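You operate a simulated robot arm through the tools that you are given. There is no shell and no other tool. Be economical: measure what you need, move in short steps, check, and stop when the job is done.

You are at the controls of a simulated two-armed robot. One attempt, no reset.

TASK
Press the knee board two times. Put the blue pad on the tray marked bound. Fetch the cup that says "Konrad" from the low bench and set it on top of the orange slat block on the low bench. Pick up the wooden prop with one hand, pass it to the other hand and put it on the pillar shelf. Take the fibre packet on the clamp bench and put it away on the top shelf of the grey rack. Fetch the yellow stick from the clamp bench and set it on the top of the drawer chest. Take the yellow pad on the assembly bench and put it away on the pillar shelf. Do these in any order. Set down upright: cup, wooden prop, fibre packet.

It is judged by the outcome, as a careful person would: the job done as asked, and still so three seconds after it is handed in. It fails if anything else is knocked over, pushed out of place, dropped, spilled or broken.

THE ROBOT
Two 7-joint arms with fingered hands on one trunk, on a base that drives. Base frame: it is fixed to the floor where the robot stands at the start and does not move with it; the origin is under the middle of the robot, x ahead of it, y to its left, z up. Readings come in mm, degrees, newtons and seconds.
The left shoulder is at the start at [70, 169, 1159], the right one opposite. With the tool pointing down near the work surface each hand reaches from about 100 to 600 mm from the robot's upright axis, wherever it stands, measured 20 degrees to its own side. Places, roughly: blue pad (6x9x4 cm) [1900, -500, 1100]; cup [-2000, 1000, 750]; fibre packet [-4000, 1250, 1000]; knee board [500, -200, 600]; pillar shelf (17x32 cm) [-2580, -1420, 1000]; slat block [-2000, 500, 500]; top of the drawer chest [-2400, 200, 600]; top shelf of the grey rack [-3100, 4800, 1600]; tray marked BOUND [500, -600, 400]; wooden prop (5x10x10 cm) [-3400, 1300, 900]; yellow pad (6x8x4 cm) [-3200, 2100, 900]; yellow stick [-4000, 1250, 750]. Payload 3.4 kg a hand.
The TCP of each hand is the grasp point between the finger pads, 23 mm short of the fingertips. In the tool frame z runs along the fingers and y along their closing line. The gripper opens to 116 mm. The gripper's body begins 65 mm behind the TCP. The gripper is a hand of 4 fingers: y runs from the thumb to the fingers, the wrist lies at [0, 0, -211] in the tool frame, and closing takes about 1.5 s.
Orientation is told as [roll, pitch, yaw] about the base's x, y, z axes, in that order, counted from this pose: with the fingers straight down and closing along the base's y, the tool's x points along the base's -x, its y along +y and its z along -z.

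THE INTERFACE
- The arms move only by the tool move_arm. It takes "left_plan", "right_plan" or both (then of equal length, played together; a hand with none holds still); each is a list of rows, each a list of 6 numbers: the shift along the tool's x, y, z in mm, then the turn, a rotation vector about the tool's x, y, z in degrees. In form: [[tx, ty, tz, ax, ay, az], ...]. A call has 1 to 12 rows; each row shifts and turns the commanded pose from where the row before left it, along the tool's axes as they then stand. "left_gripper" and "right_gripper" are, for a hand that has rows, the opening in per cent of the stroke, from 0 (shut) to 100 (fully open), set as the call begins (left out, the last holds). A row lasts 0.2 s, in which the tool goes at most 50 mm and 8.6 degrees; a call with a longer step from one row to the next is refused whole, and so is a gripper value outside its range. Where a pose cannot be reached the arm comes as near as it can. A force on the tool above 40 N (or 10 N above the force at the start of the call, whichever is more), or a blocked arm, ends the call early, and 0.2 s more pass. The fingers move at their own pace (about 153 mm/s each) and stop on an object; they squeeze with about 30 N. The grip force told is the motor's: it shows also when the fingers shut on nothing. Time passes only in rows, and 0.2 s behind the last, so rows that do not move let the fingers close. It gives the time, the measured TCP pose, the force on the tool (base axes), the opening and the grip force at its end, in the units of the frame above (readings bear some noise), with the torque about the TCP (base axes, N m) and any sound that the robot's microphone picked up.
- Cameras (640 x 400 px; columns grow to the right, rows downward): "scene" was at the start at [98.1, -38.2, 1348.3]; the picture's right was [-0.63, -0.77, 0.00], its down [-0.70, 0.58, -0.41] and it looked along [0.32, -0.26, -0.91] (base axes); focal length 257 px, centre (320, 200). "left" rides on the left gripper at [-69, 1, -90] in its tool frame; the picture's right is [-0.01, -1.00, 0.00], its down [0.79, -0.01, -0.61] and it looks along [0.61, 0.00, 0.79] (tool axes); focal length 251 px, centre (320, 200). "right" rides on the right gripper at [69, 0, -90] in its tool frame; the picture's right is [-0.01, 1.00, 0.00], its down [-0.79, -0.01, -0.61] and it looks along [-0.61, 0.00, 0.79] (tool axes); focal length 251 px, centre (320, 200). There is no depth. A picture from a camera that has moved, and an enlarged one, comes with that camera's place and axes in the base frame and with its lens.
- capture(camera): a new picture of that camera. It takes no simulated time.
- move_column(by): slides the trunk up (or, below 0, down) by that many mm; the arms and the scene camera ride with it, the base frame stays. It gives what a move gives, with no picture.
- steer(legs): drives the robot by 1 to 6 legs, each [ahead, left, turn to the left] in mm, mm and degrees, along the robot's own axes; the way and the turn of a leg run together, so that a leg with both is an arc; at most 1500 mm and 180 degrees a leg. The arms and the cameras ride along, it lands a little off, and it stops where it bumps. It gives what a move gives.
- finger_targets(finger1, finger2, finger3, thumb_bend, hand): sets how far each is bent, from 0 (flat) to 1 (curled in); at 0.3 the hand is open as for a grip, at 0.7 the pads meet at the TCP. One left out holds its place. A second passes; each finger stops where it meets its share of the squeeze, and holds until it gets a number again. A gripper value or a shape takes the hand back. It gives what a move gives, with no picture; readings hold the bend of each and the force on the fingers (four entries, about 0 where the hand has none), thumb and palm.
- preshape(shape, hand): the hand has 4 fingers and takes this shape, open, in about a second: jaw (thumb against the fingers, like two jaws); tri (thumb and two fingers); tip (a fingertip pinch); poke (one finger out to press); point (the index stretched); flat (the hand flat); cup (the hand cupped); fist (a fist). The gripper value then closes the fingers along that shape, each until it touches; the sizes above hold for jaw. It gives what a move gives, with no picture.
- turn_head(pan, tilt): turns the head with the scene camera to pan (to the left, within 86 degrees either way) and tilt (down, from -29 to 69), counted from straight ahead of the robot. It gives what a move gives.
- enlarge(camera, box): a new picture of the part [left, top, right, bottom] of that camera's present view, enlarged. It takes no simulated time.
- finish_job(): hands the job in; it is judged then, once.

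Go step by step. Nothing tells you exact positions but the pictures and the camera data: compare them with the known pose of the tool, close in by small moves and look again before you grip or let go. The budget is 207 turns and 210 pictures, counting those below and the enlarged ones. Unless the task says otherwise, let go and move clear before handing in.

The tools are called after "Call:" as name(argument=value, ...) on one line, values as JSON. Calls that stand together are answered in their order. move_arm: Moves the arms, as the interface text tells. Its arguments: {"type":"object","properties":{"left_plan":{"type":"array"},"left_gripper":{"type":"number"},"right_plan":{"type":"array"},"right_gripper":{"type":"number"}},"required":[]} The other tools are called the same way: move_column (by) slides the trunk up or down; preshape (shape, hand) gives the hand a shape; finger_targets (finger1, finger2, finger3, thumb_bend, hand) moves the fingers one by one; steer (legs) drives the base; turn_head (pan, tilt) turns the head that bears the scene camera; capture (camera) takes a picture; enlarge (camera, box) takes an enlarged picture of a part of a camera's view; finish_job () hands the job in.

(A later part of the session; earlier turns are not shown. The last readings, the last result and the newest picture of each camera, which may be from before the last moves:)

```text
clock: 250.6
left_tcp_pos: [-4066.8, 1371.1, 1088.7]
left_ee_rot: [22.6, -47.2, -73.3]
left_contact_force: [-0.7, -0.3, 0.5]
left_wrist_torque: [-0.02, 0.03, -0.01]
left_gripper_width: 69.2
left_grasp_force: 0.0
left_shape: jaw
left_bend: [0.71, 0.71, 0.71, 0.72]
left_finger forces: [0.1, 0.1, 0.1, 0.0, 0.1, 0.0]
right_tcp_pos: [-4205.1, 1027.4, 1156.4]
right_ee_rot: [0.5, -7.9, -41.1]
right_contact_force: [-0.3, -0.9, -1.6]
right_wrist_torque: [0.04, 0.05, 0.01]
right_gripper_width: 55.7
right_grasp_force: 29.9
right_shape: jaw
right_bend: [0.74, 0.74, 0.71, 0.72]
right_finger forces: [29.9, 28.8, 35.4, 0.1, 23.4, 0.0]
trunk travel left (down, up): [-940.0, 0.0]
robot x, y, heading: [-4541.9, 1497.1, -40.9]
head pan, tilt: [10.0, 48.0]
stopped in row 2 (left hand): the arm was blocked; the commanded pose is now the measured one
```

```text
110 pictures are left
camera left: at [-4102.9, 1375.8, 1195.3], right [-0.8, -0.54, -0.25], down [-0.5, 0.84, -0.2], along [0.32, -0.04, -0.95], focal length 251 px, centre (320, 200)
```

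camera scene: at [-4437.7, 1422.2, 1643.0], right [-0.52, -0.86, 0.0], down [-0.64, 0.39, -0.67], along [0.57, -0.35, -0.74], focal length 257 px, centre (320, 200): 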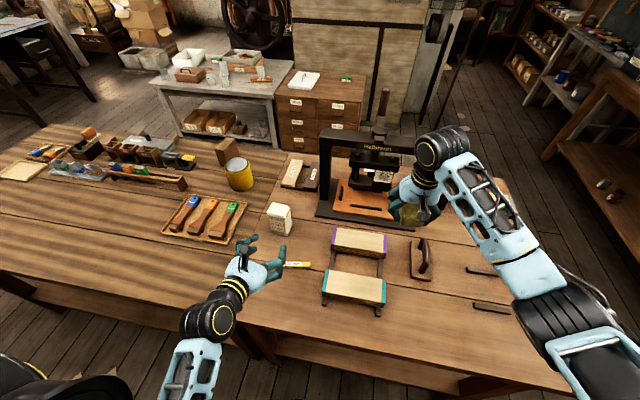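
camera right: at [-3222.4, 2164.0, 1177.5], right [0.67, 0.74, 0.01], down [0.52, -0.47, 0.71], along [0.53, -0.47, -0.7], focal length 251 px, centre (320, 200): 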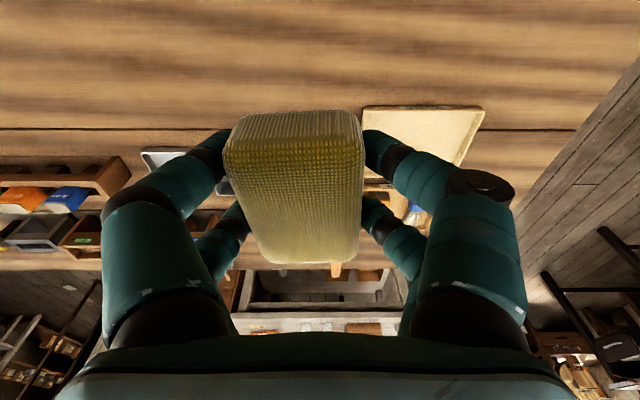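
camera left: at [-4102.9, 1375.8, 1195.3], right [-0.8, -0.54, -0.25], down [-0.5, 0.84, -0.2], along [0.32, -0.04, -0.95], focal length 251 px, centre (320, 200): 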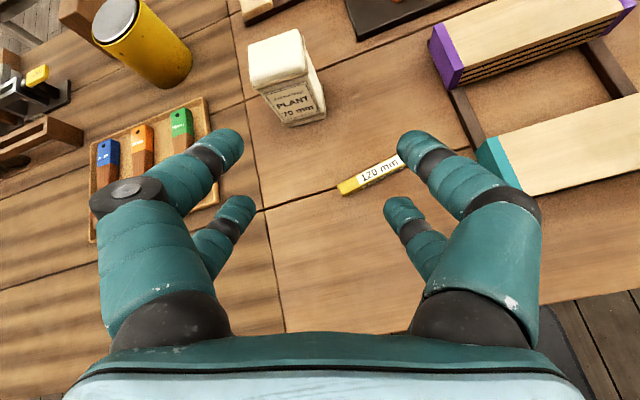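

The left arm blocks when pitching down close to the body. I'll reach further forward first, then turn slowly.

Call:
move_arm(left_plan=[[-17, 7.7, 23, 0, 0, 0], [-17, 7.7, 23, 0, 0, 0], [-17, 7.7, 23, 0, 0, 0], [0, 0, 0, 0, 4, 0], [0, 0, 0, 0, 4, 0], [0, 0, 0, 0, 4, 0], [0, 0, 0, 0, 4, 0], [0, 0, 0, 0, 4, 0], [0, 0, 0, 0, 4, 0]], left_gripper=60)

Call:
turn_head(pan=25, tilt=60)

Call:
capture(camera="scene")

```text
clock: 252.4
left_tcp_pos: [-3967.3, 1359.8, 1082.2]
left_ee_rot: [25.3, -24.8, -67.5]
left_contact_force: [0.6, -0.2, 0.6]
left_wrist_torque: [0.03, 0.02, 0.01]
left_gripper_width: 69.2
left_grasp_force: 0.0
left_shape: jaw
left_bend: [0.71, 0.71, 0.71, 0.72]
left_finger forces: [0.0, 0.0, 0.0, 0.0, 0.1, 0.0]
right_tcp_pos: [-4207.1, 1028.8, 1156.8]
right_ee_rot: [0.5, -8.0, -41.1]
right_contact_force: [-1.1, -0.3, 1.1]
right_wrist_torque: [-0.01, -0.02, -0.03]
right_gripper_width: 55.5
right_grasp_force: 30.1
right_shape: jaw
right_bend: [0.74, 0.74, 0.71, 0.72]
right_finger forces: [29.8, 28.8, 35.4, 0.1, 23.5, 0.0]
trunk travel left (down, up): [-940.0, 0.0]
robot x, y, heading: [-4544.8, 1494.1, -41.3]
head pan, tilt: [10.0, 48.0]
stopped in row 9 (left hand): the arm was blocked; the commanded pose is now the measured one
```

```text
clock: 253.2
left_tcp_pos: [-3968.9, 1361.1, 1084.1]
left_ee_rot: [25.1, -24.6, -67.6]
left_contact_force: [0.4, -0.1, 0.4]
left_wrist_torque: [0.01, -0.04, 0.0]
left_gripper_width: 69.4
left_grasp_force: 0.0
left_shape: jaw
left_bend: [0.71, 0.71, 0.71, 0.72]
left_finger forces: [0.0, 0.0, 0.0, 0.1, 0.0, 0.0]
right_tcp_pos: [-4206.8, 1029.0, 1157.0]
right_ee_rot: [0.6, -8.0, -41.2]
right_contact_force: [-0.4, 1.0, -0.8]
right_wrist_torque: [-0.02, -0.02, 0.0]
right_gripper_width: 56.0
right_grasp_force: 29.9
right_shape: jaw
right_bend: [0.74, 0.74, 0.71, 0.72]
right_finger forces: [30.0, 28.8, 35.5, 0.0, 23.4, 0.0]
trunk travel left (down, up): [-940.0, 0.0]
robot x, y, heading: [-4544.1, 1496.2, -41.1]
head pan, tilt: [25.0, 60.0]
```

```text
109 pictures are left
camera scene: at [-4440.5, 1445.0, 1627.8], right [-0.28, -0.96, 0.0], down [-0.83, 0.24, -0.5], along [0.48, -0.14, -0.87], focal length 257 px, centre (320, 200)
```

scene: 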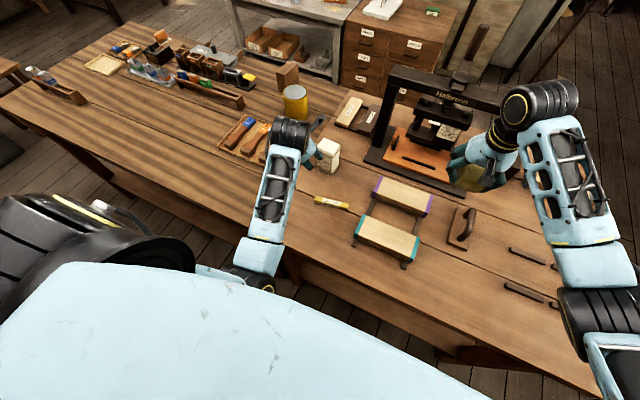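

Pitch is nearly right now. I'll try the quarter turn in slow steps.

Call:
move_arm(left_plan=[[0, 0, 0, 0, 0, 6], [0, 0, 0, 0, 0, 6], [0, 0, 0, 0, 0, 6], [0, 0, 0, 0, 0, 6], [0, 0, 0, 0, 0, 6], [0, 0, 0, 0, 0, 6], [0, 0, 0, 0, 0, 6], [0, 0, 0, 0, 0, 6], [0, 0, 0, 0, 0, 6], [0, 0, 0, 0, 0, 6]], left_gripper=60)

Call:
capture(camera="left")

```text
clock: 255.4
left_tcp_pos: [-3968.8, 1359.7, 1083.1]
left_ee_rot: [34.0, 7.3, -120.0]
left_contact_force: [0.5, -0.4, -0.7]
left_wrist_torque: [0.04, 0.01, 0.01]
left_gripper_width: 69.0
left_grasp_force: 0.0
left_shape: jaw
left_bend: [0.71, 0.71, 0.71, 0.72]
left_finger forces: [0.1, 0.0, 0.1, 0.0, 0.0, 0.0]
right_tcp_pos: [-4206.9, 1028.9, 1157.9]
right_ee_rot: [0.6, -8.0, -41.1]
right_contact_force: [-0.7, -0.4, -0.6]
right_wrist_torque: [0.0, -0.01, 0.0]
right_gripper_width: 55.6
right_grasp_force: 30.1
right_shape: jaw
right_bend: [0.74, 0.74, 0.71, 0.72]
right_finger forces: [29.9, 28.8, 35.4, 0.0, 23.3, 0.1]
trunk travel left (down, up): [-940.0, 0.0]
robot x, y, heading: [-4543.2, 1494.3, -41.1]
head pan, tilt: [25.0, 60.0]
```

```text
108 pictures are left
camera left: at [-4049.6, 1318.6, 1149.2], right [-0.69, 0.47, -0.56], down [0.06, 0.8, 0.59], along [0.72, 0.37, -0.58], focal length 251 px, centre (320, 200)
```

left: 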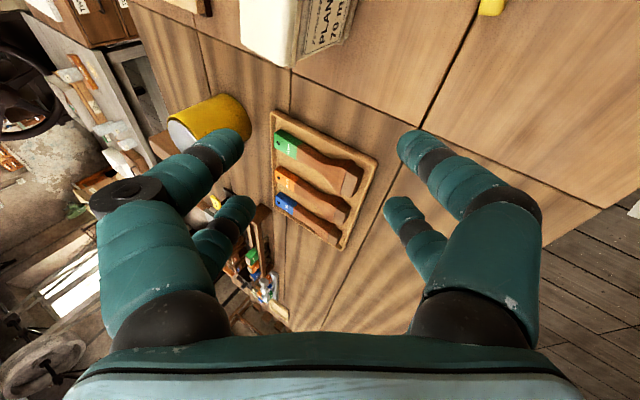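

The turn worked. Now I'll tip the hand upright (34° about its x).

Call:
move_arm(left_plan=[[0, 0, 0, 6, 0, 0], [0, 0, 0, 6, 0, 0], [0, 0, 0, 6, 0, 0], [0, 0, 0, 6, 0, 0], [0, 0, 0, 6, 0, 0], [0, 0, 0, 4.4, 0, 0], [0, 0, 0, 0, -6.4, 0], [0, 0, 0, 0, 0, 0]], left_gripper=60)

Call:
capture(camera="left")

Call:
capture(camera="scene")

```text
clock: 257.2
left_tcp_pos: [-3969.6, 1360.1, 1083.7]
left_ee_rot: [-0.4, 0.8, -119.8]
left_contact_force: [0.3, -0.2, 1.1]
left_wrist_torque: [0.0, -0.02, 0.01]
left_gripper_width: 69.2
left_grasp_force: 0.1
left_shape: jaw
left_bend: [0.71, 0.71, 0.71, 0.72]
left_finger forces: [0.1, 0.0, 0.0, 0.1, 0.0, 0.0]
right_tcp_pos: [-4207.4, 1029.8, 1156.6]
right_ee_rot: [0.5, -8.2, -41.2]
right_contact_force: [0.9, -1.0, -0.2]
right_wrist_torque: [0.02, 0.03, 0.01]
right_gripper_width: 55.8
right_grasp_force: 29.9
right_shape: jaw
right_bend: [0.74, 0.74, 0.71, 0.72]
right_finger forces: [29.9, 28.8, 35.3, 0.0, 23.3, 0.1]
trunk travel left (down, up): [-940.0, 0.0]
robot x, y, heading: [-4540.6, 1497.1, -41.4]
head pan, tilt: [25.0, 60.0]
```

```text
107 pictures are left
camera left: at [-4002.3, 1299.7, 1173.1], right [-0.87, 0.49, 0.01], down [0.39, 0.68, 0.62], along [0.3, 0.54, -0.79], focal length 251 px, centre (320, 200)
```

left: 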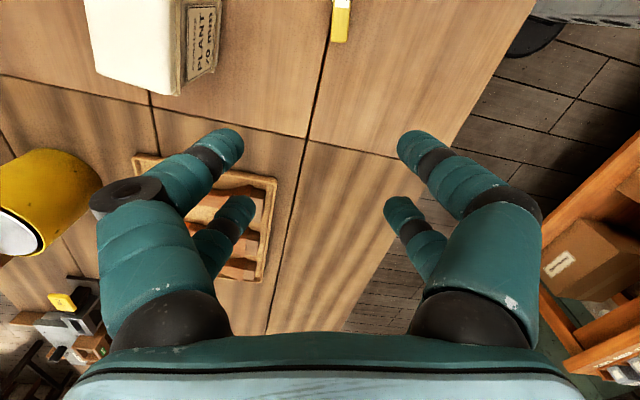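

```text
106 pictures are left
camera scene: at [-4440.6, 1445.1, 1627.8], right [-0.28, -0.96, 0.0], down [-0.83, 0.24, -0.5], along [0.48, -0.14, -0.87], focal length 257 px, centre (320, 200)
```

scene: 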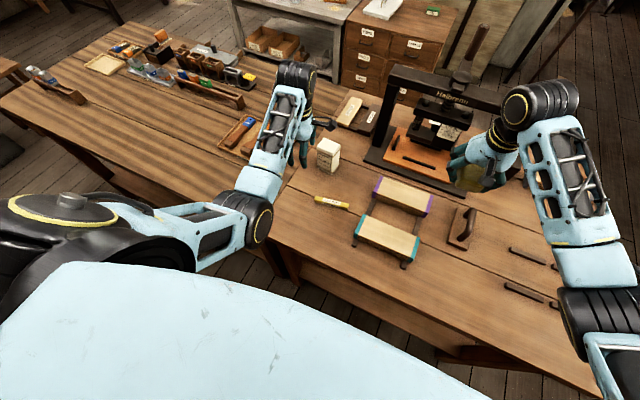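

The hand is upright and aligned with the stick. I'll move over the stick's centre and descend to about 905.

Call:
move_arm(left_plan=[[-19.5, -3.4, 10, 0, 0, 0], [-19.5, -3.4, 10, 0, 0, 0], [-19.5, -3.4, 10, 0, 0, 0], [-19.5, -3.4, 10, 0, 0, 0], [-19.5, -3.4, 10, 0, 0, 0], [0, 0, 30, 0, 0, 0], [0, 0, 30, 0, 0, 0], [0, 0, 30, 0, 0, 0], [0, 0, 30, 0, 0, 0], [0, 0, 0, 0, 0, 0]], left_gripper=60)

Call:
capture(camera="left")

Call:
enlarge(camera="scene", box=[240, 120, 440, 270])

```text
clock: 259.4
left_tcp_pos: [-4033.1, 1284.2, 912.8]
left_ee_rot: [-0.4, 0.7, -119.8]
left_contact_force: [-0.1, 1.0, -0.3]
left_wrist_torque: [-0.04, 0.03, 0.02]
left_gripper_width: 69.2
left_grasp_force: 0.0
left_shape: jaw
left_bend: [0.71, 0.71, 0.71, 0.72]
left_finger forces: [0.0, 0.0, 0.0, 0.0, 0.1, 0.0]
right_tcp_pos: [-4207.8, 1027.7, 1157.5]
right_ee_rot: [0.5, -8.1, -41.1]
right_contact_force: [0.4, 0.7, 0.0]
right_wrist_torque: [0.0, 0.0, 0.01]
right_gripper_width: 55.8
right_grasp_force: 29.7
right_shape: jaw
right_bend: [0.74, 0.74, 0.71, 0.72]
right_finger forces: [29.9, 28.8, 35.4, 0.0, 23.5, 0.1]
trunk travel left (down, up): [-940.0, 0.0]
robot x, y, heading: [-4540.4, 1495.7, -41.2]
head pan, tilt: [25.0, 60.0]
```

```text
105 pictures are left
camera left: at [-4065.3, 1224.0, 1002.8], right [-0.87, 0.49, 0.01], down [0.39, 0.68, 0.62], along [0.3, 0.54, -0.79], focal length 251 px, centre (320, 200)
```

left: 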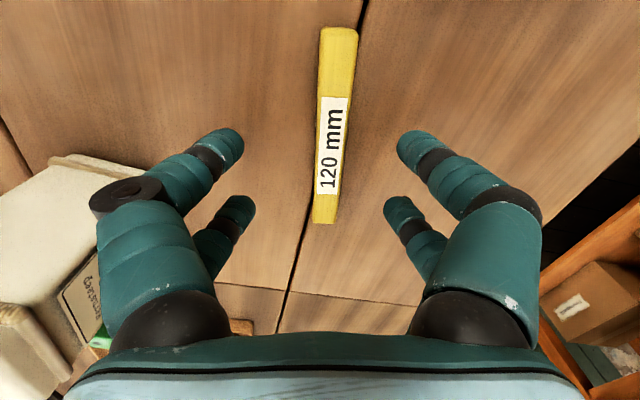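

```text
2.67 times, centred on (340, 195) of scene
camera zoom: at [-4440.6, 1445.2, 1627.8], right [-0.28, -0.96, 0.0], down [-0.83, 0.24, -0.5], along [0.48, -0.14, -0.87], focal length 685 px, centre (267, 213)
```

zoom: 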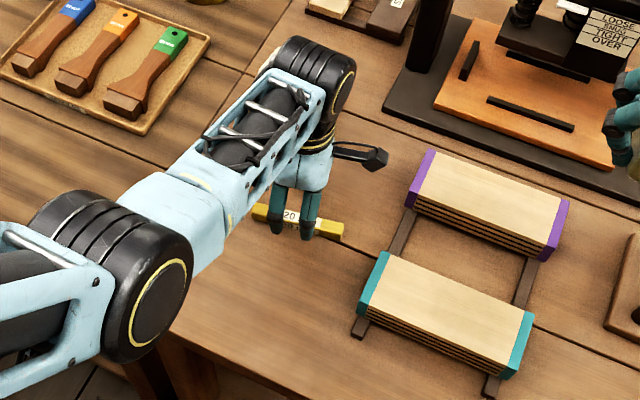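

Stick centre needs a 5 mm correction. I'll descend to 878 and close.

Call:
move_arm(left_plan=[[5, -5, 0, 0, 0, -2], [0, 0, 18, 0, 0, 0], [0, 0, 16, 0, 0, 0], [0, 0, 0, 0, 0, 0]], left_gripper=60)

Call:
move_arm(left_plan=[[0, 0, 0, 0, 0, 0], [0, 0, 0, 0, 0, 0], [0, 0, 0, 0, 0, 0], [0, 0, 0, 0, 0, 0], [0, 0, 0, 0, 0, 0], [0, 0, 0, 0, 0, 0]], left_gripper=0)

Call:
capture(camera="left")

```text
clock: 260.4
left_tcp_pos: [-4034.6, 1294.5, 879.0]
left_ee_rot: [-0.3, 0.8, -117.8]
left_contact_force: [0.3, 0.2, -0.3]
left_wrist_torque: [0.02, 0.0, 0.0]
left_gripper_width: 69.3
left_grasp_force: 0.0
left_shape: jaw
left_bend: [0.71, 0.71, 0.71, 0.72]
left_finger forces: [0.1, 0.0, 0.0, 0.0, 0.0, 0.0]
right_tcp_pos: [-4207.2, 1027.6, 1156.6]
right_ee_rot: [0.6, -8.0, -41.1]
right_contact_force: [0.4, 0.8, -0.5]
right_wrist_torque: [-0.03, 0.0, -0.05]
right_gripper_width: 55.7
right_grasp_force: 30.0
right_shape: jaw
right_bend: [0.74, 0.74, 0.71, 0.72]
right_finger forces: [29.9, 28.9, 35.5, 0.1, 23.3, 0.0]
trunk travel left (down, up): [-940.0, 0.0]
robot x, y, heading: [-4541.5, 1491.9, -41.1]
head pan, tilt: [25.0, 60.0]
```

```text
clock: 261.8
left_tcp_pos: [-4034.1, 1293.2, 878.7]
left_ee_rot: [-0.4, 0.9, -117.8]
left_contact_force: [0.2, 0.7, -0.6]
left_wrist_torque: [-0.01, -0.01, 0.03]
left_gripper_width: 11.9
left_grasp_force: 30.5
left_shape: jaw
left_bend: [0.72, 0.72, 0.72, 0.74]
left_finger forces: [27.2, 27.2, 26.9, 0.0, 27.1, 0.0]
right_tcp_pos: [-4207.2, 1028.3, 1157.7]
right_ee_rot: [0.5, -7.9, -41.1]
right_contact_force: [-0.2, -0.7, -0.2]
right_wrist_torque: [0.01, -0.01, -0.02]
right_gripper_width: 55.7
right_grasp_force: 30.0
right_shape: jaw
right_bend: [0.74, 0.74, 0.71, 0.72]
right_finger forces: [30.0, 28.8, 35.4, 0.0, 23.3, 0.0]
trunk travel left (down, up): [-940.0, 0.0]
robot x, y, heading: [-4543.1, 1494.6, -41.3]
head pan, tilt: [25.0, 60.0]
```

```text
103 pictures are left
camera left: at [-4065.0, 1231.4, 968.7], right [-0.89, 0.46, 0.01], down [0.36, 0.7, 0.62], along [0.28, 0.55, -0.79], focal length 251 px, centre (320, 200)
```

left: 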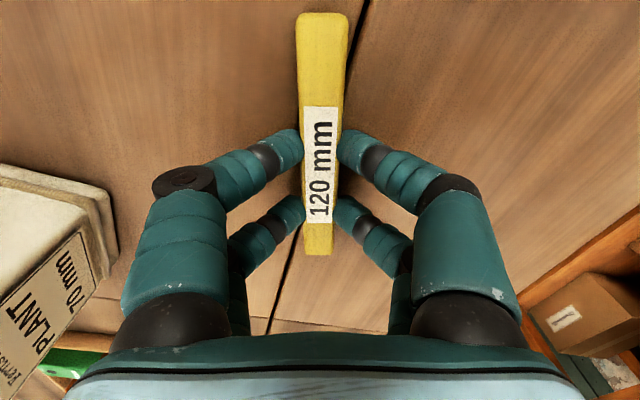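

The stick is held. Lifting it up clear of the bench.

Call:
move_arm(left_plan=[[0, 0, -15, 0, 0, 0], [0, 0, -30, 0, 0, 0], [0, 0, -40, 0, 0, 0], [0, 0, -40, 0, 0, 0], [0, 0, -40, 0, 0, 0], [0, 0, -40, 0, 0, 0]], left_gripper=0)

Call:
capture(camera="left")

Call:
turn_head(pan=-60, tilt=25)

Call:
capture(camera="scene")

```text
clock: 263.2
left_tcp_pos: [-4030.3, 1290.0, 1083.5]
left_ee_rot: [-0.3, 0.8, -117.8]
left_contact_force: [-0.6, 0.3, 0.2]
left_wrist_torque: [0.01, -0.03, 0.0]
left_gripper_width: 12.3
left_grasp_force: 29.7
left_shape: jaw
left_bend: [0.72, 0.72, 0.72, 0.74]
left_finger forces: [27.1, 27.1, 27.1, 0.0, 27.2, 0.0]
right_tcp_pos: [-4208.2, 1028.2, 1157.1]
right_ee_rot: [0.5, -8.0, -41.1]
right_contact_force: [0.1, -0.5, 0.7]
right_wrist_torque: [0.01, -0.01, 0.02]
right_gripper_width: 55.7
right_grasp_force: 30.1
right_shape: jaw
right_bend: [0.74, 0.74, 0.71, 0.72]
right_finger forces: [30.0, 28.8, 35.3, 0.1, 23.5, 0.0]
trunk travel left (down, up): [-940.0, 0.0]
robot x, y, heading: [-4542.9, 1495.5, -41.1]
head pan, tilt: [25.0, 60.0]
```

```text
102 pictures are left
camera left: at [-4061.0, 1228.6, 1171.8], right [-0.89, 0.46, 0.01], down [0.36, 0.7, 0.62], along [0.28, 0.55, -0.79], focal length 251 px, centre (320, 200)
```

left: 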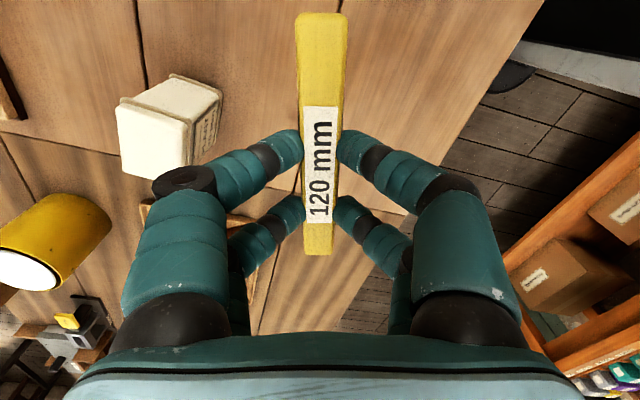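

```text
clock: 264.8
left_tcp_pos: [-4031.0, 1289.1, 1081.2]
left_ee_rot: [-0.4, 0.8, -117.7]
left_contact_force: [-0.1, -0.4, -0.6]
left_wrist_torque: [0.05, -0.03, -0.01]
left_gripper_width: 12.1
left_grasp_force: 29.9
left_shape: jaw
left_bend: [0.72, 0.72, 0.72, 0.74]
left_finger forces: [27.1, 27.1, 27.1, 0.0, 27.2, 0.0]
right_tcp_pos: [-4206.6, 1027.6, 1156.7]
right_ee_rot: [0.5, -8.0, -41.0]
right_contact_force: [-0.7, 0.1, -0.3]
right_wrist_torque: [-0.02, 0.01, -0.02]
right_gripper_width: 55.6
right_grasp_force: 30.2
right_shape: jaw
right_bend: [0.74, 0.74, 0.71, 0.72]
right_finger forces: [29.9, 28.8, 35.3, 0.1, 23.4, 0.0]
trunk travel left (down, up): [-940.0, 0.0]
robot x, y, heading: [-4544.5, 1497.6, -41.3]
head pan, tilt: [-60.0, 25.0]
```

```text
101 pictures are left
camera scene: at [-4522.2, 1373.1, 1677.8], right [-0.98, 0.19, 0.0], down [0.08, 0.42, -0.91], along [-0.18, -0.89, -0.42], focal length 257 px, centre (320, 200)
```

scene: 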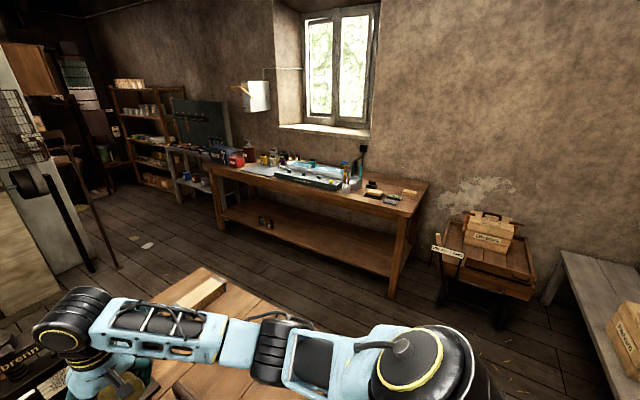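

Both items are held. The way round the clamp bench's far end is free; I'll strafe round it, then go forward towards the drawer chest.

Call:
steer(legs=[[-60, 0, 0], [0, -1180, 0], [500, 0, 0]])

Call:
turn_head(pan=0, tilt=20)

Call:
capture(camera="scene")

```text
clock: 273.9
left_tcp_pos: [-4458.6, 119.7, 1081.9]
left_ee_rot: [-0.3, 0.7, -116.9]
left_contact_force: [0.8, -0.2, 0.5]
left_wrist_torque: [-0.01, -0.01, -0.04]
left_gripper_width: 12.0
left_grasp_force: 29.9
left_shape: jaw
left_bend: [0.72, 0.72, 0.72, 0.74]
left_finger forces: [27.0, 27.1, 27.1, 0.1, 27.0, 0.0]
right_tcp_pos: [-4630.3, -144.0, 1157.8]
right_ee_rot: [0.5, -8.1, -40.2]
right_contact_force: [-0.1, 0.1, 0.3]
right_wrist_torque: [0.02, 0.03, -0.03]
right_gripper_width: 55.8
right_grasp_force: 29.6
right_shape: jaw
right_bend: [0.74, 0.74, 0.71, 0.72]
right_finger forces: [29.9, 28.8, 35.3, 0.0, 23.4, 0.1]
trunk travel left (down, up): [-940.0, 0.0]
robot x, y, heading: [-4980.7, 313.6, -40.3]
head pan, tilt: [-60.0, 25.0]
```

```text
clock: 275.2
left_tcp_pos: [-4456.6, 118.5, 1082.4]
left_ee_rot: [-0.4, 0.7, -116.8]
left_contact_force: [-1.0, -0.5, 0.0]
left_wrist_torque: [-0.02, 0.03, -0.01]
left_gripper_width: 12.1
left_grasp_force: 30.1
left_shape: jaw
left_bend: [0.72, 0.72, 0.72, 0.74]
left_finger forces: [27.1, 27.1, 27.1, 0.1, 27.1, 0.0]
right_tcp_pos: [-4631.1, -146.7, 1158.2]
right_ee_rot: [0.6, -8.0, -40.1]
right_contact_force: [0.2, -1.0, -1.6]
right_wrist_torque: [-0.03, 0.02, 0.03]
right_gripper_width: 55.9
right_grasp_force: 29.8
right_shape: jaw
right_bend: [0.74, 0.74, 0.71, 0.72]
right_finger forces: [30.0, 28.8, 35.3, 0.0, 23.4, 0.0]
trunk travel left (down, up): [-940.0, 0.0]
robot x, y, heading: [-4974.5, 314.9, -40.0]
head pan, tilt: [0.0, 20.0]
```

```text
100 pictures are left
camera scene: at [-4863.5, 223.9, 1685.9], right [-0.65, -0.76, 0.0], down [-0.26, 0.22, -0.94], along [0.72, -0.61, -0.34], focal length 257 px, centre (320, 200)
```

scene: 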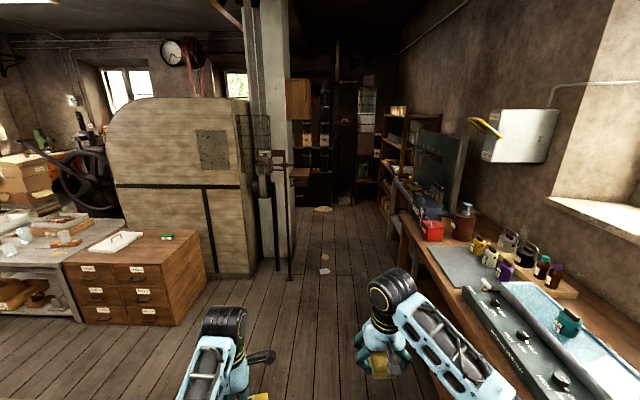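

The chest is ahead left, the pillar beyond it. I'll drive forward 1250 and then strafe left to stand before the chest.

Call:
steer(legs=[[1250, 0, -1.3], [0, 950, 0]])

Call:
turn_head(pan=10, tilt=48)

Call:
capture(camera="scene")

```text
clock: 286.3
left_tcp_pos: [-2862.2, 22.6, 1082.3]
left_ee_rot: [-0.4, 0.8, -116.7]
left_contact_force: [0.3, -0.3, -0.8]
left_wrist_torque: [0.0, 0.0, 0.02]
left_gripper_width: 12.0
left_grasp_force: 29.9
left_shape: jaw
left_bend: [0.72, 0.72, 0.72, 0.74]
left_finger forces: [27.1, 27.1, 27.1, 0.0, 27.1, 0.0]
right_tcp_pos: [-3034.2, -244.2, 1157.2]
right_ee_rot: [0.5, -8.0, -39.8]
right_contact_force: [0.3, 1.4, -0.6]
right_wrist_torque: [0.04, 0.03, 0.0]
right_gripper_width: 55.6
right_grasp_force: 30.1
right_shape: jaw
right_bend: [0.74, 0.74, 0.71, 0.72]
right_finger forces: [29.9, 28.8, 35.4, 0.0, 23.4, 0.0]
trunk travel left (down, up): [-940.0, 0.0]
robot x, y, heading: [-3378.4, 219.4, -40.0]
head pan, tilt: [0.0, 20.0]
```

```text
clock: 287.2
left_tcp_pos: [-2860.3, 23.6, 1081.4]
left_ee_rot: [-0.4, 0.8, -116.6]
left_contact_force: [0.1, -0.7, -0.7]
left_wrist_torque: [0.02, 0.02, -0.02]
left_gripper_width: 11.9
left_grasp_force: 30.3
left_shape: jaw
left_bend: [0.72, 0.72, 0.72, 0.74]
left_finger forces: [27.2, 27.0, 27.2, 0.0, 27.1, 0.0]
right_tcp_pos: [-3032.9, -242.6, 1156.4]
right_ee_rot: [0.4, -8.0, -39.9]
right_contact_force: [0.6, 0.1, -0.8]
right_wrist_torque: [-0.02, -0.01, 0.01]
right_gripper_width: 55.5
right_grasp_force: 30.5
right_shape: jaw
right_bend: [0.74, 0.74, 0.71, 0.72]
right_finger forces: [29.8, 28.8, 35.4, 0.0, 23.4, 0.1]
trunk travel left (down, up): [-940.0, 0.0]
robot x, y, heading: [-3381.7, 220.0, -40.0]
head pan, tilt: [10.0, 48.0]
```

```text
99 pictures are left
camera scene: at [-3271.2, 147.1, 1643.1], right [-0.5, -0.87, 0.0], down [-0.64, 0.37, -0.67], along [0.58, -0.33, -0.74], focal length 257 px, centre (320, 200)
```

scene: 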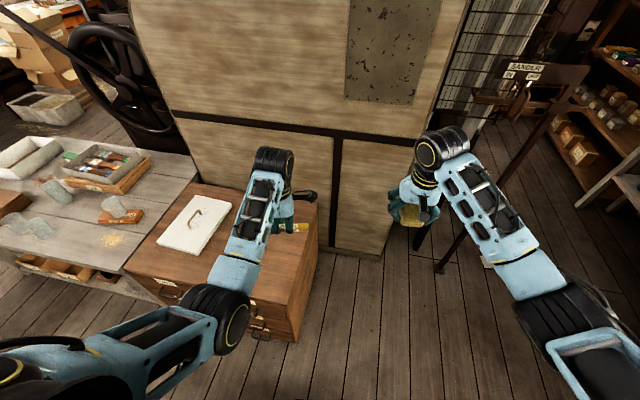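

The chest top is about z 600, with a free area right of the white box. I'll shift to bring the left hand over that area.

Call:
steer(legs=[[130, 278, 0]])

Call:
capture(camera="scene")

Call:
capture(camera="left")

```text
clock: 289.3
left_tcp_pos: [-2582.4, 156.3, 1083.6]
left_ee_rot: [-0.3, 0.8, -116.5]
left_contact_force: [-0.2, 0.2, -0.5]
left_wrist_torque: [0.02, -0.01, 0.05]
left_gripper_width: 12.0
left_grasp_force: 30.1
left_shape: jaw
left_bend: [0.72, 0.72, 0.72, 0.74]
left_finger forces: [27.1, 27.1, 27.1, 0.0, 27.1, 0.0]
right_tcp_pos: [-2754.5, -109.8, 1157.3]
right_ee_rot: [0.6, -8.1, -39.8]
right_contact_force: [-0.4, -0.1, -0.7]
right_wrist_torque: [0.03, -0.04, -0.01]
right_gripper_width: 55.8
right_grasp_force: 29.8
right_shape: jaw
right_bend: [0.74, 0.74, 0.71, 0.72]
right_finger forces: [29.9, 28.8, 35.3, 0.1, 23.4, 0.0]
trunk travel left (down, up): [-940.0, 0.0]
robot x, y, heading: [-3094.7, 350.3, -39.9]
head pan, tilt: [10.0, 48.0]
```

```text
98 pictures are left
camera scene: at [-2993.7, 279.8, 1643.2], right [-0.5, -0.87, 0.0], down [-0.64, 0.37, -0.67], along [0.58, -0.33, -0.74], focal length 257 px, centre (320, 200)
```

scene: 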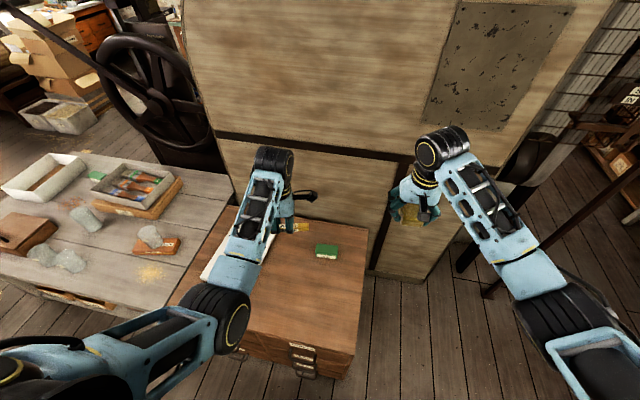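

```text
97 pictures are left
camera left: at [-2612.3, 94.1, 1172.1], right [-0.9, 0.44, 0.01], down [0.35, 0.7, 0.62], along [0.27, 0.56, -0.79], focal length 251 px, centre (320, 200)
```

left: 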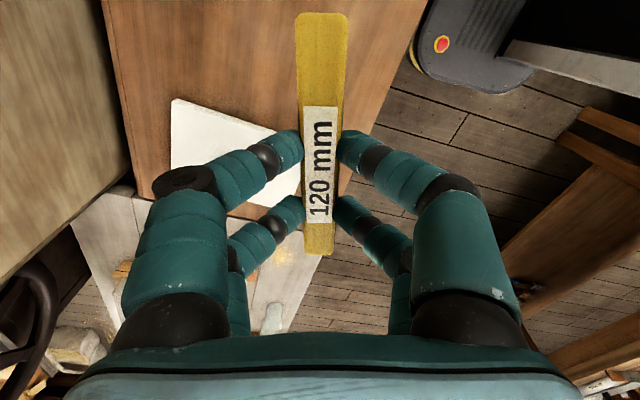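

The spot under the left hand is free chest top, clear of the white box and the green piece. Lowering.

Call:
move_column(by=-370)

Call:
capture(camera="left")

Call:
capture(camera="scene")

```text
clock: 292.9
left_tcp_pos: [-2580.6, 157.6, 713.1]
left_ee_rot: [-0.3, 0.9, -116.5]
left_contact_force: [0.1, -0.2, 0.5]
left_wrist_torque: [-0.01, -0.01, -0.02]
left_gripper_width: 11.9
left_grasp_force: 30.5
left_shape: jaw
left_bend: [0.72, 0.72, 0.72, 0.74]
left_finger forces: [27.0, 27.1, 27.0, 0.1, 27.1, 0.1]
right_tcp_pos: [-2753.4, -108.9, 787.6]
right_ee_rot: [0.5, -8.0, -40.0]
right_contact_force: [-0.7, 0.3, 0.1]
right_wrist_torque: [-0.02, -0.03, 0.0]
right_gripper_width: 55.8
right_grasp_force: 30.0
right_shape: jaw
right_bend: [0.74, 0.74, 0.71, 0.72]
right_finger forces: [30.0, 28.8, 35.3, 0.0, 23.4, 0.1]
trunk travel left (down, up): [-570.0, 370.0]
robot x, y, heading: [-3100.5, 352.8, -39.7]
head pan, tilt: [10.0, 48.0]
```

```text
96 pictures are left
camera left: at [-2610.6, 95.1, 801.5], right [-0.9, 0.44, 0.01], down [0.35, 0.71, 0.62], along [0.27, 0.56, -0.79], focal length 251 px, centre (320, 200)
```

left: 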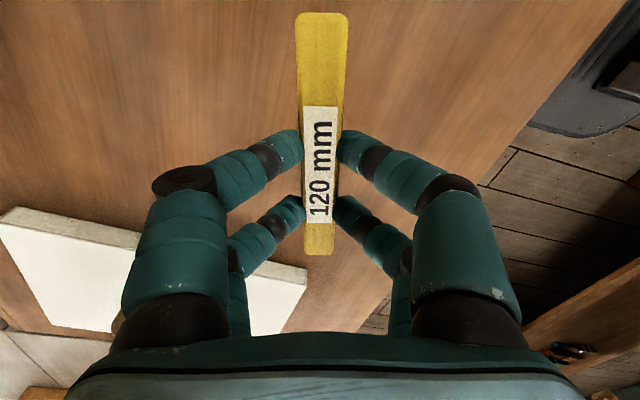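

```text
95 pictures are left
camera scene: at [-2991.1, 281.2, 1273.1], right [-0.5, -0.87, 0.0], down [-0.64, 0.37, -0.67], along [0.58, -0.33, -0.74], focal length 257 px, centre (320, 200)
```

scene: 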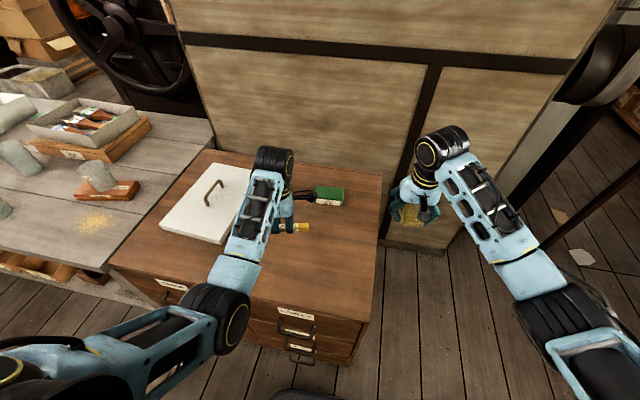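

Clear. Lowering the stick to the chest top in small final steps.

Call:
move_arm(left_plan=[[0, 0, 25, 0, 0, 0], [0, 0, 20, 0, 0, 0], [0, 0, 12, 0, 0, 0], [0, 0, 4, 0, 0, 0], [0, 0, 4, 0, 0, 0], [0, 0, 4, 0, 0, 0], [0, 0, 3, 0, 0, 0], [0, 0, 3, 0, 0, 0]], left_gripper=0)

Call:
capture(camera="left")

```text
clock: 294.7
left_tcp_pos: [-2580.0, 159.3, 637.5]
left_ee_rot: [-0.4, 0.8, -116.4]
left_contact_force: [0.4, 1.1, 0.3]
left_wrist_torque: [0.0, -0.01, 0.02]
left_gripper_width: 12.2
left_grasp_force: 29.7
left_shape: jaw
left_bend: [0.72, 0.72, 0.72, 0.74]
left_finger forces: [27.2, 27.0, 27.0, 0.0, 27.2, 0.1]
right_tcp_pos: [-2753.1, -108.1, 786.8]
right_ee_rot: [0.5, -8.0, -39.9]
right_contact_force: [0.3, 0.8, -0.2]
right_wrist_torque: [-0.01, 0.0, -0.01]
right_gripper_width: 55.8
right_grasp_force: 29.8
right_shape: jaw
right_bend: [0.74, 0.74, 0.71, 0.72]
right_finger forces: [29.9, 28.8, 35.3, 0.1, 23.4, 0.0]
trunk travel left (down, up): [-570.0, 370.0]
robot x, y, heading: [-3098.8, 350.1, -39.7]
head pan, tilt: [10.0, 48.0]
```

```text
94 pictures are left
camera left: at [-2610.5, 96.3, 726.4], right [-0.9, 0.44, 0.01], down [0.35, 0.71, 0.62], along [0.27, 0.56, -0.79], focal length 251 px, centre (320, 200)
```

left: 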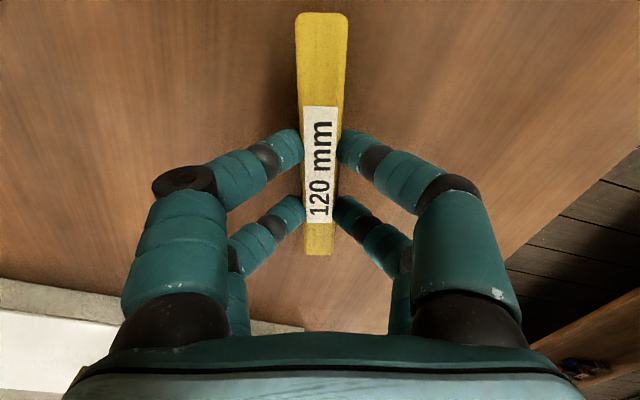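

Call:
move_arm(left_plan=[[0, 0, 2.5, 0, 0, 0], [0, 0, 2.5, 0, 0, 0], [0, 0, 2.5, 0, 0, 0], [0, 0, 2.5, 0, 0, 0], [0, 0, 2.5, 0, 0, 0], [0, 0, 2.5, 0, 0, 0]], left_gripper=0)

Call:
capture(camera="left")

```text
clock: 296.1
left_tcp_pos: [-2580.6, 158.5, 627.0]
left_ee_rot: [0.2, 0.6, -116.6]
left_contact_force: [6.4, 3.6, 37.1]
left_wrist_torque: [0.03, -0.13, 0.01]
left_gripper_width: 12.9
left_grasp_force: 30.6
left_shape: jaw
left_bend: [0.72, 0.72, 0.73, 0.75]
left_finger forces: [33.9, 33.8, 32.0, 0.0, 32.0, 0.0]
right_tcp_pos: [-2755.7, -106.3, 790.0]
right_ee_rot: [0.5, -8.3, -39.9]
right_contact_force: [-0.1, 0.5, -1.1]
right_wrist_torque: [-0.02, 0.01, -0.02]
right_gripper_width: 55.7
right_grasp_force: 29.8
right_shape: jaw
right_bend: [0.74, 0.74, 0.71, 0.72]
right_finger forces: [29.9, 28.9, 35.3, 0.0, 23.5, 0.0]
trunk travel left (down, up): [-570.0, 370.0]
robot x, y, heading: [-3099.7, 353.6, -39.9]
head pan, tilt: [10.0, 48.0]
```

```text
93 pictures are left
camera left: at [-2611.8, 96.6, 716.9], right [-0.9, 0.44, 0.0], down [0.34, 0.71, 0.62], along [0.27, 0.55, -0.79], focal length 251 px, centre (320, 200)
```

left: 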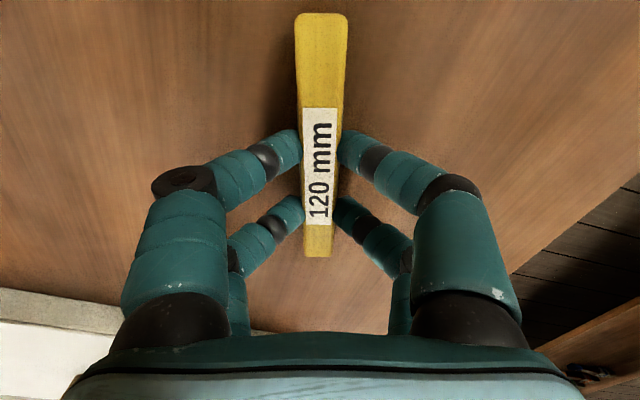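

Contact. I'll ease up 2 mm, open, and rise.

Call:
move_arm(left_plan=[[0, 0, -3, 0, 0, 0], [0, 0, 0, 0, 0, 0], [0, 0, 0, 0, 0, 0], [0, 0, 0, 0, 0, 0], [0, 0, 0, 0, 0, 0], [0, 0, -20, 0, 0, 0], [0, 0, -40, 0, 0, 0], [0, 0, -40, 0, 0, 0]], left_gripper=60)

Call:
capture(camera="left")

```text
clock: 297.9
left_tcp_pos: [-2581.4, 157.4, 722.4]
left_ee_rot: [-0.5, 0.8, -116.6]
left_contact_force: [0.6, -0.1, 0.5]
left_wrist_torque: [0.02, 0.0, -0.01]
left_gripper_width: 69.0
left_grasp_force: 0.1
left_shape: jaw
left_bend: [0.71, 0.71, 0.71, 0.72]
left_finger forces: [0.0, 0.0, 0.1, 0.0, 0.1, 0.0]
right_tcp_pos: [-2753.4, -108.7, 787.5]
right_ee_rot: [0.5, -8.0, -40.0]
right_contact_force: [-0.2, 0.4, 0.8]
right_wrist_torque: [0.06, -0.01, -0.02]
right_gripper_width: 55.6
right_grasp_force: 30.2
right_shape: jaw
right_bend: [0.74, 0.74, 0.71, 0.72]
right_finger forces: [29.9, 28.7, 35.4, 0.0, 23.4, 0.1]
trunk travel left (down, up): [-570.0, 370.0]
robot x, y, heading: [-3101.4, 352.8, -39.9]
head pan, tilt: [10.0, 48.0]
```

```text
92 pictures are left
camera left: at [-2611.0, 96.0, 812.9], right [-0.9, 0.44, 0.01], down [0.35, 0.7, 0.62], along [0.27, 0.56, -0.79], focal length 251 px, centre (320, 200)
```

left: 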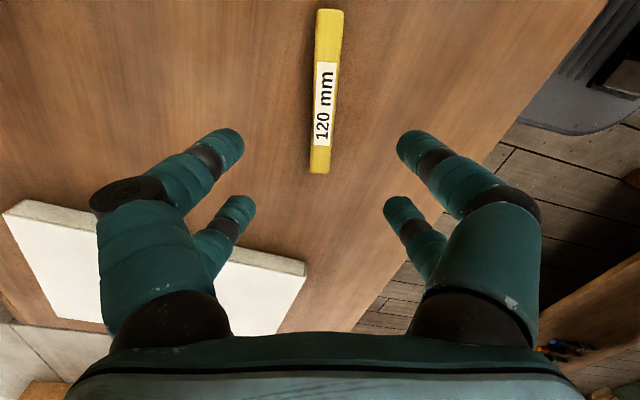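

The stick lies on the chest. Now to the pillar shelf with the yellow pad: raise, back off, strafe right and look.

Call:
move_column(by=300)

Call:
steer(legs=[[-100, 0, -1.3], [0, -750, 0]])

Call:
turn_head(pan=-5, tilt=22)

Call:
capture(camera="scene")

```text
clock: 300.9
left_tcp_pos: [-2581.0, 158.0, 1024.3]
left_ee_rot: [-0.4, 0.8, -116.5]
left_contact_force: [0.6, 0.0, -0.3]
left_wrist_torque: [-0.01, 0.02, 0.01]
left_gripper_width: 69.3
left_grasp_force: 0.0
left_shape: jaw
left_bend: [0.71, 0.71, 0.71, 0.72]
left_finger forces: [0.0, 0.0, 0.1, 0.0, 0.0, 0.0]
right_tcp_pos: [-2753.4, -107.6, 1086.9]
right_ee_rot: [0.5, -8.0, -39.9]
right_contact_force: [0.0, -0.6, -0.4]
right_wrist_torque: [0.04, -0.01, -0.01]
right_gripper_width: 55.9
right_grasp_force: 30.0
right_shape: jaw
right_bend: [0.74, 0.74, 0.71, 0.72]
right_finger forces: [29.9, 28.7, 35.3, 0.1, 23.4, 0.0]
trunk travel left (down, up): [-870.0, 70.0]
robot x, y, heading: [-3101.1, 355.7, -39.9]
head pan, tilt: [10.0, 48.0]
```

```text
clock: 305.7
left_tcp_pos: [-3156.7, -351.0, 1023.6]
left_ee_rot: [-0.5, 0.8, -117.8]
left_contact_force: [-0.4, 0.5, 0.1]
left_wrist_torque: [0.02, 0.0, -0.02]
left_gripper_width: 69.3
left_grasp_force: 0.1
left_shape: jaw
left_bend: [0.71, 0.71, 0.71, 0.72]
left_finger forces: [0.1, 0.0, 0.0, 0.0, 0.0, 0.0]
right_tcp_pos: [-3334.1, -614.1, 1086.8]
right_ee_rot: [0.4, -8.0, -41.1]
right_contact_force: [0.6, 0.5, -1.1]
right_wrist_torque: [0.02, 0.0, 0.01]
right_gripper_width: 55.8
right_grasp_force: 29.8
right_shape: jaw
right_bend: [0.74, 0.74, 0.71, 0.72]
right_finger forces: [30.0, 28.7, 35.3, 0.0, 23.3, 0.0]
trunk travel left (down, up): [-870.0, 70.0]
robot x, y, heading: [-3673.6, -143.1, -41.0]
head pan, tilt: [10.0, 48.0]
```

```text
clock: 306.6
left_tcp_pos: [-3157.9, -352.2, 1022.9]
left_ee_rot: [-0.4, 0.8, -117.9]
left_contact_force: [-0.3, 0.0, -0.6]
left_wrist_torque: [0.02, -0.01, 0.0]
left_gripper_width: 69.6
left_grasp_force: 0.1
left_shape: jaw
left_bend: [0.71, 0.71, 0.71, 0.72]
left_finger forces: [0.1, 0.0, 0.1, 0.0, 0.0, 0.0]
right_tcp_pos: [-3333.8, -613.6, 1086.6]
right_ee_rot: [0.5, -8.1, -41.1]
right_contact_force: [0.3, 0.0, -1.4]
right_wrist_torque: [0.04, -0.01, 0.01]
right_gripper_width: 55.6
right_grasp_force: 30.3
right_shape: jaw
right_bend: [0.74, 0.74, 0.71, 0.72]
right_finger forces: [29.9, 28.9, 35.2, 0.0, 23.4, 0.1]
trunk travel left (down, up): [-870.0, 70.0]
robot x, y, heading: [-3669.5, -146.2, -41.2]
head pan, tilt: [-5.0, 22.0]
```

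```text
91 pictures are left
camera scene: at [-3567.4, -246.0, 1612.6], right [-0.72, -0.69, 0.0], down [-0.26, 0.27, -0.93], along [0.64, -0.67, -0.38], focal length 257 px, centre (320, 200)
```

scene: 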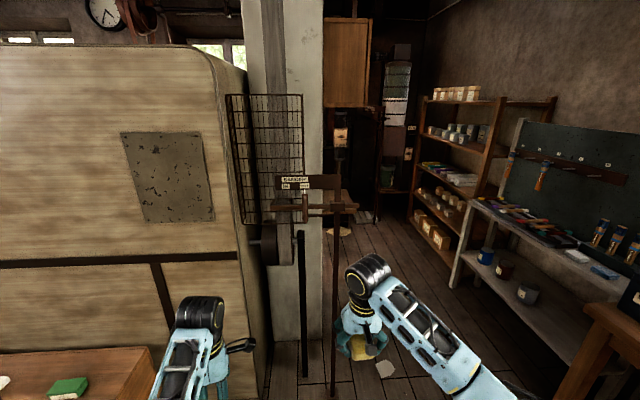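

The shelf should appear near the pillar at pixel (335, 200). Zooming.

Call:
enlarge(camera="scene", box=[220, 120, 420, 260])

```text
2.86 times, centred on (320, 190) of scene
camera zoom: at [-3567.4, -246.0, 1612.6], right [-0.72, -0.69, 0.0], down [-0.26, 0.27, -0.93], along [0.64, -0.67, -0.38], focal length 734 px, centre (320, 229)
```

zoom: 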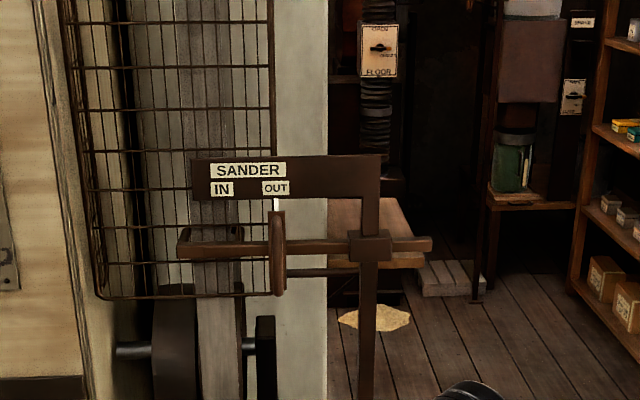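

The shelf sits on the right face of the pillar, behind the SANDER lever. I'll pass the lever well to its right, then turn to face the shelf.

Call:
move_column(by=70)

Call:
steer(legs=[[0, -800, 0], [750, 0, 0]])

Call:
turn_head(pan=20, tilt=35)

Call:
capture(camera="scene")

Call:
turn_head(pan=-40, tilt=35)

Call:
capture(camera="scene")

```text
clock: 307.7
left_tcp_pos: [-3156.0, -351.4, 1093.4]
left_ee_rot: [-0.4, 0.7, -117.7]
left_contact_force: [-0.7, -0.8, -0.9]
left_wrist_torque: [0.03, 0.0, 0.0]
left_gripper_width: 69.1
left_grasp_force: 0.1
left_shape: jaw
left_bend: [0.71, 0.71, 0.71, 0.72]
left_finger forces: [0.1, 0.0, 0.0, 0.1, 0.1, 0.0]
right_tcp_pos: [-3335.3, -613.1, 1156.1]
right_ee_rot: [0.4, -8.0, -41.1]
right_contact_force: [0.2, -0.1, -0.6]
right_wrist_torque: [0.01, -0.03, -0.02]
right_gripper_width: 55.8
right_grasp_force: 29.3
right_shape: jaw
right_bend: [0.74, 0.74, 0.71, 0.72]
right_finger forces: [29.9, 28.7, 35.3, 0.0, 23.5, 0.0]
trunk travel left (down, up): [-940.0, 0.0]
robot x, y, heading: [-3669.4, -144.6, -41.6]
head pan, tilt: [-5.0, 22.0]
```

```text
clock: 315.6
left_tcp_pos: [-3092.5, -1442.0, 1092.8]
left_ee_rot: [-0.3, 0.7, -117.4]
left_contact_force: [-0.3, -0.3, -0.5]
left_wrist_torque: [0.01, 0.02, -0.04]
left_gripper_width: 69.3
left_grasp_force: 0.1
left_shape: jaw
left_bend: [0.71, 0.71, 0.71, 0.72]
left_finger forces: [0.1, 0.1, 0.1, 0.0, 0.0, 0.0]
right_tcp_pos: [-3267.6, -1706.1, 1157.5]
right_ee_rot: [0.5, -8.2, -40.9]
right_contact_force: [0.9, 0.7, -0.4]
right_wrist_torque: [0.0, 0.02, -0.01]
right_gripper_width: 55.9
right_grasp_force: 29.7
right_shape: jaw
right_bend: [0.74, 0.74, 0.71, 0.72]
right_finger forces: [29.8, 28.8, 35.3, 0.1, 23.4, 0.0]
trunk travel left (down, up): [-940.0, 0.0]
robot x, y, heading: [-3607.3, -1240.0, -40.8]
head pan, tilt: [-5.0, 22.0]
```

```text
clock: 316.5
left_tcp_pos: [-3090.6, -1442.8, 1092.0]
left_ee_rot: [-0.4, 0.8, -117.4]
left_contact_force: [0.4, -0.5, 0.5]
left_wrist_torque: [0.02, 0.0, 0.0]
left_gripper_width: 69.6
left_grasp_force: 0.0
left_shape: jaw
left_bend: [0.71, 0.71, 0.71, 0.72]
left_finger forces: [0.0, 0.0, 0.0, 0.0, 0.1, 0.1]
right_tcp_pos: [-3267.2, -1705.9, 1156.8]
right_ee_rot: [0.5, -8.1, -40.8]
right_contact_force: [-0.5, 0.6, -0.3]
right_wrist_torque: [0.02, 0.01, -0.01]
right_gripper_width: 55.7
right_grasp_force: 30.2
right_shape: jaw
right_bend: [0.74, 0.74, 0.71, 0.72]
right_finger forces: [29.9, 28.8, 35.2, 0.1, 23.4, 0.1]
trunk travel left (down, up): [-940.0, 0.0]
robot x, y, heading: [-3606.2, -1237.8, -40.7]
head pan, tilt: [20.0, 35.0]
```

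```text
89 pictures are left
camera scene: at [-3484.2, -1304.3, 1662.0], right [-0.36, -0.93, 0.0], down [-0.54, 0.2, -0.82], along [0.77, -0.29, -0.57], focal length 257 px, centre (320, 200)
```

scene: 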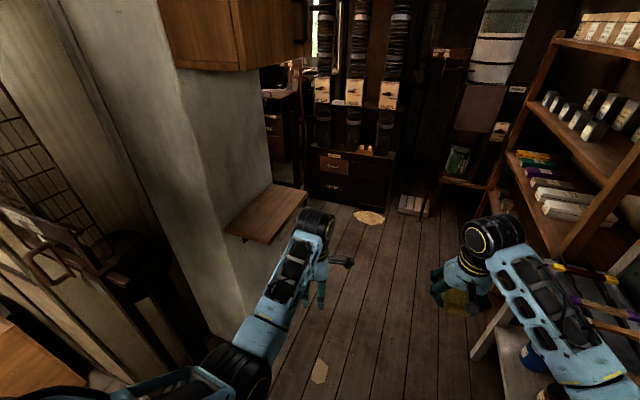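

```text
clock: 317.8
left_tcp_pos: [-3091.4, -1443.2, 1093.4]
left_ee_rot: [-0.4, 0.7, -117.3]
left_contact_force: [0.8, -0.9, 0.0]
left_wrist_torque: [0.02, 0.03, 0.01]
left_gripper_width: 69.2
left_grasp_force: 0.1
left_shape: jaw
left_bend: [0.71, 0.71, 0.71, 0.72]
left_finger forces: [0.1, 0.1, 0.0, 0.1, 0.0, 0.0]
right_tcp_pos: [-3267.9, -1705.8, 1157.0]
right_ee_rot: [0.5, -8.0, -40.8]
right_contact_force: [-0.7, 0.3, -0.9]
right_wrist_torque: [0.04, 0.03, -0.01]
right_gripper_width: 55.6
right_grasp_force: 29.8
right_shape: jaw
right_bend: [0.74, 0.74, 0.71, 0.72]
right_finger forces: [29.8, 28.8, 35.3, 0.1, 23.4, 0.0]
trunk travel left (down, up): [-940.0, 0.0]
robot x, y, heading: [-3605.8, -1240.6, -40.8]
head pan, tilt: [-40.0, 35.0]
```

```text
88 pictures are left
camera scene: at [-3552.7, -1359.6, 1662.0], right [-0.99, -0.16, 0.0], down [-0.09, 0.57, -0.82], along [0.13, -0.81, -0.57], focal length 257 px, centre (320, 200)
```

scene: 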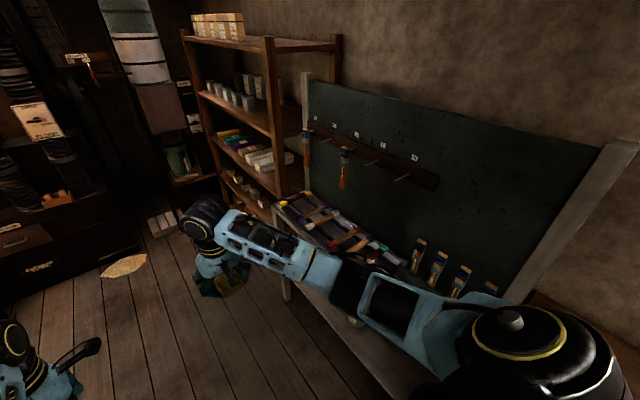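

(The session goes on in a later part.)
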